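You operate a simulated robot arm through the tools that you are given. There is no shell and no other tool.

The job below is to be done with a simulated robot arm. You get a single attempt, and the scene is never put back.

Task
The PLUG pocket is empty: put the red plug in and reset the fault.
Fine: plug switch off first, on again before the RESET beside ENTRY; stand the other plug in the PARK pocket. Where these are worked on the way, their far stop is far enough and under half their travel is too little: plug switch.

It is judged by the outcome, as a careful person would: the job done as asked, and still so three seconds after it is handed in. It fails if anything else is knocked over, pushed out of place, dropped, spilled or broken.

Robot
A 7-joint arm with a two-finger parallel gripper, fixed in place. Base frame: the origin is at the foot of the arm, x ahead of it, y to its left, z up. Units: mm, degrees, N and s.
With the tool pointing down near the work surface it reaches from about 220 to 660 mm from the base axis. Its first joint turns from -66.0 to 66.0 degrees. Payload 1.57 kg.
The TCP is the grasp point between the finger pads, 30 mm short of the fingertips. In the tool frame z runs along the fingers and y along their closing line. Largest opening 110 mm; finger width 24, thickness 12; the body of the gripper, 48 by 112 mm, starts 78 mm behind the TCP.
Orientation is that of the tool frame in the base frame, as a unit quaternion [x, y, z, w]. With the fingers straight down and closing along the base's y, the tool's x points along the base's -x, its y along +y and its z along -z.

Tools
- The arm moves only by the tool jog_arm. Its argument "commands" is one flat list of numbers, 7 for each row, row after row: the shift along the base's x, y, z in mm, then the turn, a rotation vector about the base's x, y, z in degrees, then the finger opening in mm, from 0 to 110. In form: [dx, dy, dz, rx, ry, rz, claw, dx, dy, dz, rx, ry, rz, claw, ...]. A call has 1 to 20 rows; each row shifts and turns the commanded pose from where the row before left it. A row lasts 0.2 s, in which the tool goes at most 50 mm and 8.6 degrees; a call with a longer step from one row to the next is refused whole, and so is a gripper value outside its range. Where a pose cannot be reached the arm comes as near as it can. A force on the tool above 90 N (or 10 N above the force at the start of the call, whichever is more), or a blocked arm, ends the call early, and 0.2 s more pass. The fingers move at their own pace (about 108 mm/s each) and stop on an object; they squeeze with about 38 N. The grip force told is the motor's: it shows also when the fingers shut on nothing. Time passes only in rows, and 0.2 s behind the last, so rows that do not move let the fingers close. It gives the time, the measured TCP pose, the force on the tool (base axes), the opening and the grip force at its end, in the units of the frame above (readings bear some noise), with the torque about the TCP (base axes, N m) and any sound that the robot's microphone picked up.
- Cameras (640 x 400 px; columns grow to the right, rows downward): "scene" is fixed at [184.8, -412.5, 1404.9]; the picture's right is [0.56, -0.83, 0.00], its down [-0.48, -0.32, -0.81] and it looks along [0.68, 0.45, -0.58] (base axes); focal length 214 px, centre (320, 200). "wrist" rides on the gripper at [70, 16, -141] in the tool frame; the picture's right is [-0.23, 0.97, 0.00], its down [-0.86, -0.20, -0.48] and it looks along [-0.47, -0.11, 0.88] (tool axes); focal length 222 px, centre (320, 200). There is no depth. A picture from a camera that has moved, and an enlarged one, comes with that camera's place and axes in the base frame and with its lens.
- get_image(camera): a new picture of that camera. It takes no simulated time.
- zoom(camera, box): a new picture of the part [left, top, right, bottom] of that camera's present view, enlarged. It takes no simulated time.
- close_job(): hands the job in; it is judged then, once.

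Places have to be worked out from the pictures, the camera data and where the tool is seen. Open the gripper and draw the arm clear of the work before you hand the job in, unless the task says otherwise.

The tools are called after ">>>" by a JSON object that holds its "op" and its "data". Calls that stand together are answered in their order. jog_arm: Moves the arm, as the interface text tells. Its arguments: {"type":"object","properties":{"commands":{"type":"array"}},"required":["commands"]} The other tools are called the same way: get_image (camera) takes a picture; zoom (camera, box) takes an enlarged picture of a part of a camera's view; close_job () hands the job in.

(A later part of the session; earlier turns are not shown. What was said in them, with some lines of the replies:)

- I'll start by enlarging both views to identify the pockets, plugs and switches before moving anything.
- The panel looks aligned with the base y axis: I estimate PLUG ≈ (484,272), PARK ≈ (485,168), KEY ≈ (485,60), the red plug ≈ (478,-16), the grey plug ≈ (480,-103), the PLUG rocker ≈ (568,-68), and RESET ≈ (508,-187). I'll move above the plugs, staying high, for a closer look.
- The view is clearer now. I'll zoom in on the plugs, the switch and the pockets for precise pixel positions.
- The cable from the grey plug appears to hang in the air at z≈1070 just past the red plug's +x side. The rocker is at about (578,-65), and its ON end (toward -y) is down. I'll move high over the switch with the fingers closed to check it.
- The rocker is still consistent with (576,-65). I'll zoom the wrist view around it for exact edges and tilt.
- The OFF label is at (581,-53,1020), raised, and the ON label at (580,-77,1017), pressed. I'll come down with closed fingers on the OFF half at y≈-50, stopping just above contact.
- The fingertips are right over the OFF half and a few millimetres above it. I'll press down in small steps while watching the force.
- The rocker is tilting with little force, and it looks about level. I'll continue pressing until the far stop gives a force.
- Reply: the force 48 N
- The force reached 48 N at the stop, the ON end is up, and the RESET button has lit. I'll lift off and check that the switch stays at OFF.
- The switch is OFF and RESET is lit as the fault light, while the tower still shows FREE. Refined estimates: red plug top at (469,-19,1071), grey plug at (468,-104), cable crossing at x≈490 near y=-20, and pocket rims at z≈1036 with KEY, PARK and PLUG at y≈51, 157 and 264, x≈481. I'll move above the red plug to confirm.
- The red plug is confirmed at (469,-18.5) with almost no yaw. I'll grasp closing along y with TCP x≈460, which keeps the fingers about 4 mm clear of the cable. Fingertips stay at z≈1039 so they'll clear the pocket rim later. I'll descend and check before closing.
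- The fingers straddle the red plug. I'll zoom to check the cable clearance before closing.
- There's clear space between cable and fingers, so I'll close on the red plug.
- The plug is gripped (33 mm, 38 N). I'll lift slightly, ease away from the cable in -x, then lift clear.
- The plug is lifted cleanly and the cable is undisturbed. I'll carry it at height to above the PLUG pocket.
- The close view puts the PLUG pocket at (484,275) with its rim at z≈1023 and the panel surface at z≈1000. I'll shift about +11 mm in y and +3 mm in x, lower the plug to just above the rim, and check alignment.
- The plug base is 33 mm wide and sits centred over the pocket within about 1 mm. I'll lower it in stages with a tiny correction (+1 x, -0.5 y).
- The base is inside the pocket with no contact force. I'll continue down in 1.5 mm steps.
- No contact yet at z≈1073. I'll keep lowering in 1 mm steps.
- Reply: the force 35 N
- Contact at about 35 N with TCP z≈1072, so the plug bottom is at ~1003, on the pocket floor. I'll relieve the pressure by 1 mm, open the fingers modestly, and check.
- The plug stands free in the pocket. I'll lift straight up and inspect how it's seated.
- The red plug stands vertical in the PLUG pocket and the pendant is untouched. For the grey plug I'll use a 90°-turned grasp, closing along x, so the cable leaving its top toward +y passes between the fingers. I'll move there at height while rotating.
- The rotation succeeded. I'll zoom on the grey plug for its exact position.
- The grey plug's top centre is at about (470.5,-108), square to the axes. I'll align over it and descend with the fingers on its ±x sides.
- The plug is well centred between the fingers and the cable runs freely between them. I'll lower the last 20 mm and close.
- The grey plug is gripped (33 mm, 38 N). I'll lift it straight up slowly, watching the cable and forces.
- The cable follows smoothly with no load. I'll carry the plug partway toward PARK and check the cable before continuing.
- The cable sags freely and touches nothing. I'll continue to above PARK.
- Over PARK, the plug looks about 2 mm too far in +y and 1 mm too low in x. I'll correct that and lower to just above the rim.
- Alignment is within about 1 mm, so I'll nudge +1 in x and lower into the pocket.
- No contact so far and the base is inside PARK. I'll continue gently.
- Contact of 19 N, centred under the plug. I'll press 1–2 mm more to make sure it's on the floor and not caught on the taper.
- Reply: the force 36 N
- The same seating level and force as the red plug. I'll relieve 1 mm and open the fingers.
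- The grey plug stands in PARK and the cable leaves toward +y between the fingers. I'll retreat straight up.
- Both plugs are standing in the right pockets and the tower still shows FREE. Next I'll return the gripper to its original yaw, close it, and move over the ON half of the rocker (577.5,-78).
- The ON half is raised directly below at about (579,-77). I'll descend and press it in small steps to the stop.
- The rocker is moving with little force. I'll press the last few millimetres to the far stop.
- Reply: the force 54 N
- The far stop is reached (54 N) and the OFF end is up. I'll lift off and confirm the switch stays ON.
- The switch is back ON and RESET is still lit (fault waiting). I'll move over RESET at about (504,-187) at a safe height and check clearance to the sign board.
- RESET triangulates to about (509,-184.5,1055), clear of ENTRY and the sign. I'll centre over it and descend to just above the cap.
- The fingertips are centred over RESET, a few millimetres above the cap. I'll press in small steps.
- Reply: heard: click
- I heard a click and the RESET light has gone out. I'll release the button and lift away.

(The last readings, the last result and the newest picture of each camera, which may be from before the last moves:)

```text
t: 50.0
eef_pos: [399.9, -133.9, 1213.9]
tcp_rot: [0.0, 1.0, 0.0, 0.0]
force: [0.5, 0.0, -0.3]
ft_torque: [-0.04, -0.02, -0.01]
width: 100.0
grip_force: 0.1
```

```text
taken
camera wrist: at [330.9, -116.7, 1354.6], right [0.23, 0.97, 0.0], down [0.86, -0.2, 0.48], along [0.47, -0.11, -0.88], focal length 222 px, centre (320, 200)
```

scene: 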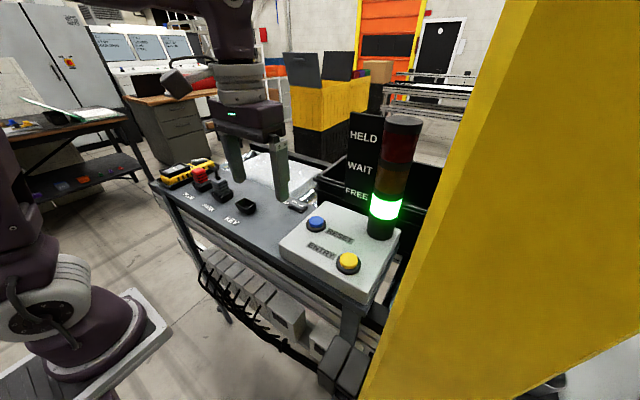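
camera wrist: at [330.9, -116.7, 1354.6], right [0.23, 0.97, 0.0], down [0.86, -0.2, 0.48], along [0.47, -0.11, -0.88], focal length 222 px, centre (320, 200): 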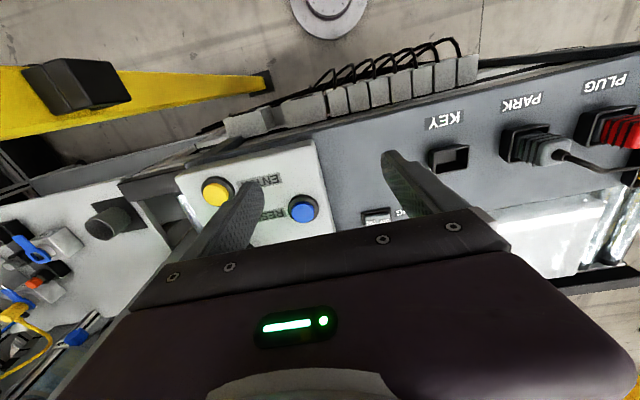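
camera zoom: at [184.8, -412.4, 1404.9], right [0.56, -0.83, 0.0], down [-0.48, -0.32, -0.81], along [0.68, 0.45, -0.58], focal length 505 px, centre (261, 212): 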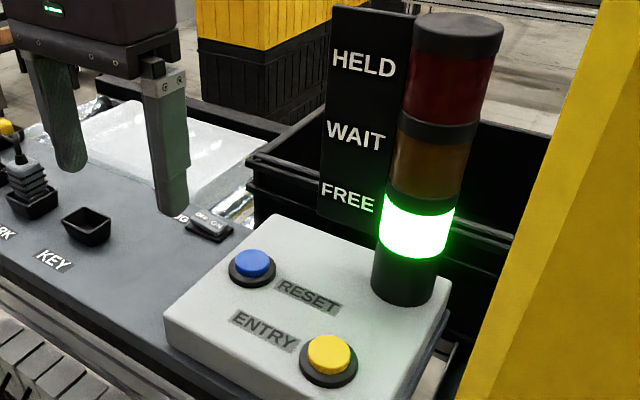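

The fault light is out, the tower shows FREE, the switch is ON, and both plugs stand in their pockets. I'll draw the arm back near its starting pose and recheck that everything is stable.

>>> {"op": "jog_arm", "data": {"commands": [-25, 15, 25, 0, 0, 0, 110, -25, 15, 25, 0, 0, 0, 110, -25, 15, 25, 0, 0, 0, 110, 0, 0, 0, 0, 0, 0, 110, 0, 0, 0, 0, 0, 0, 110, 0, 0, 0, 0, 0, 0, 110, 0, 0, 0, 0, 0, 0, 110, 0, 0, 0, 0, 0, 0, 110, 0, 0, 0, 0, 0, 0, 110, 0, 0, 0, 0, 0, 0, 110, 0, 0, 0, 0, 0, 0, 110]}}

>>> {"op": "get_image", "data": {"camera": "scene"}}

>>> {"op": "zoom", "data": {"camera": "scene", "box": [150, 140, 340, 260]}}

>>> {"op": "zoom", "data": {"camera": "wrist", "box": [400, 60, 640, 220]}}

```text
t: 52.4
eef_pos: [324.1, -89.0, 1289.9]
tcp_rot: [0.0, 1.0, -0.001, 0.0]
force: [0.0, -1.2, -0.4]
ft_torque: [0.0, -0.01, -0.03]
width: 110.1
grip_force: 0.0
```

```text
taken
```

scene: 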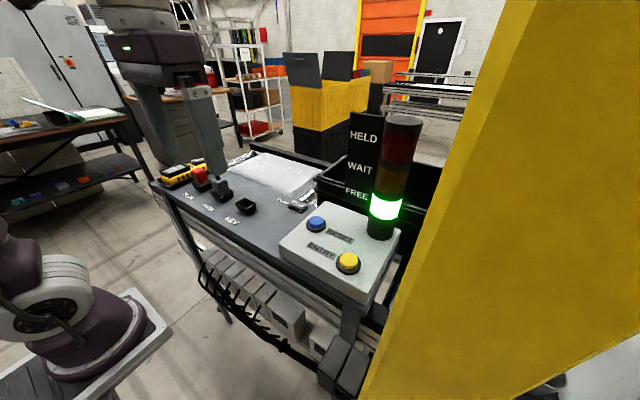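

```text
3.33 times, centred on (245, 200) of scene
camera zoom: at [184.8, -412.5, 1404.9], right [0.56, -0.83, 0.0], down [-0.48, -0.32, -0.81], along [0.68, 0.45, -0.58], focal length 715 px, centre (570, 200)
```

zoom: 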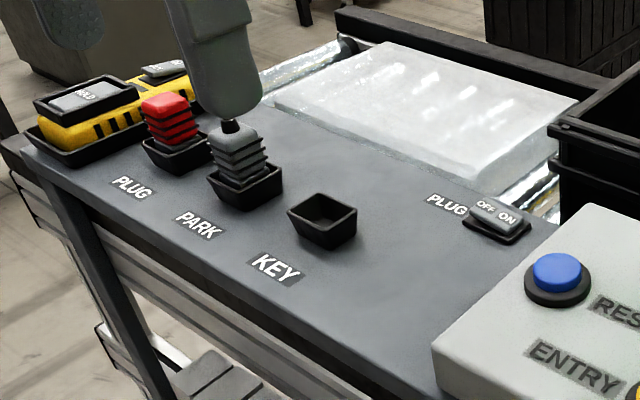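

```text
2.50 times, centred on (520, 140) of wrist
camera zoom: at [254.6, -73.0, 1430.1], right [0.23, 0.97, 0.0], down [0.86, -0.2, 0.48], along [0.47, -0.11, -0.88], focal length 555 px, centre (-180, 350)
```

zoom: 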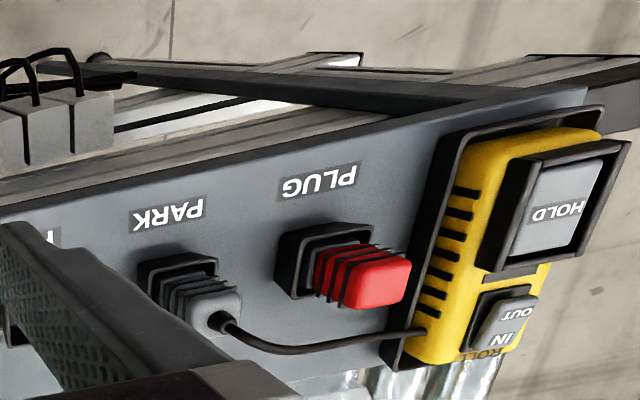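

The state holds: the red plug is in PLUG, the grey plug is upright in PARK, the switch is ON, RESET is out, and the tower shows FREE. The arm is clear and the gripper is open, so I'm handing in the job.

>>> {"op": "close_job", "data": {}}

```text
The job is handed in.
```

The red plug is in the PLUG pocket and the fault is reset. The RESET light went out with a click and has stayed out.

1. **Switch off:** I pressed the plug switch to its OFF stop before touching either plug. The RESET light came on at that point.
2. **Red plug:** It went from beside KEY into the PLUG pocket, down to the pocket floor.
3. **Other plug:** The grey plug with the cable is standing upright in the PARK pocket. The cable runs freely to the yellow pendant.
4. **Switch on, then reset:** I pressed the plug switch to its ON stop, then pressed the RESET beside ENTRY.

About two seconds after the arm drew clear, both plugs were still in their pockets, the switch was on and the tower showed FREE. I did not touch ENTRY, HOLD or the KEY pocket, and nothing was knocked or moved out of place. The gripper was open and clear of the work when I handed the job in.
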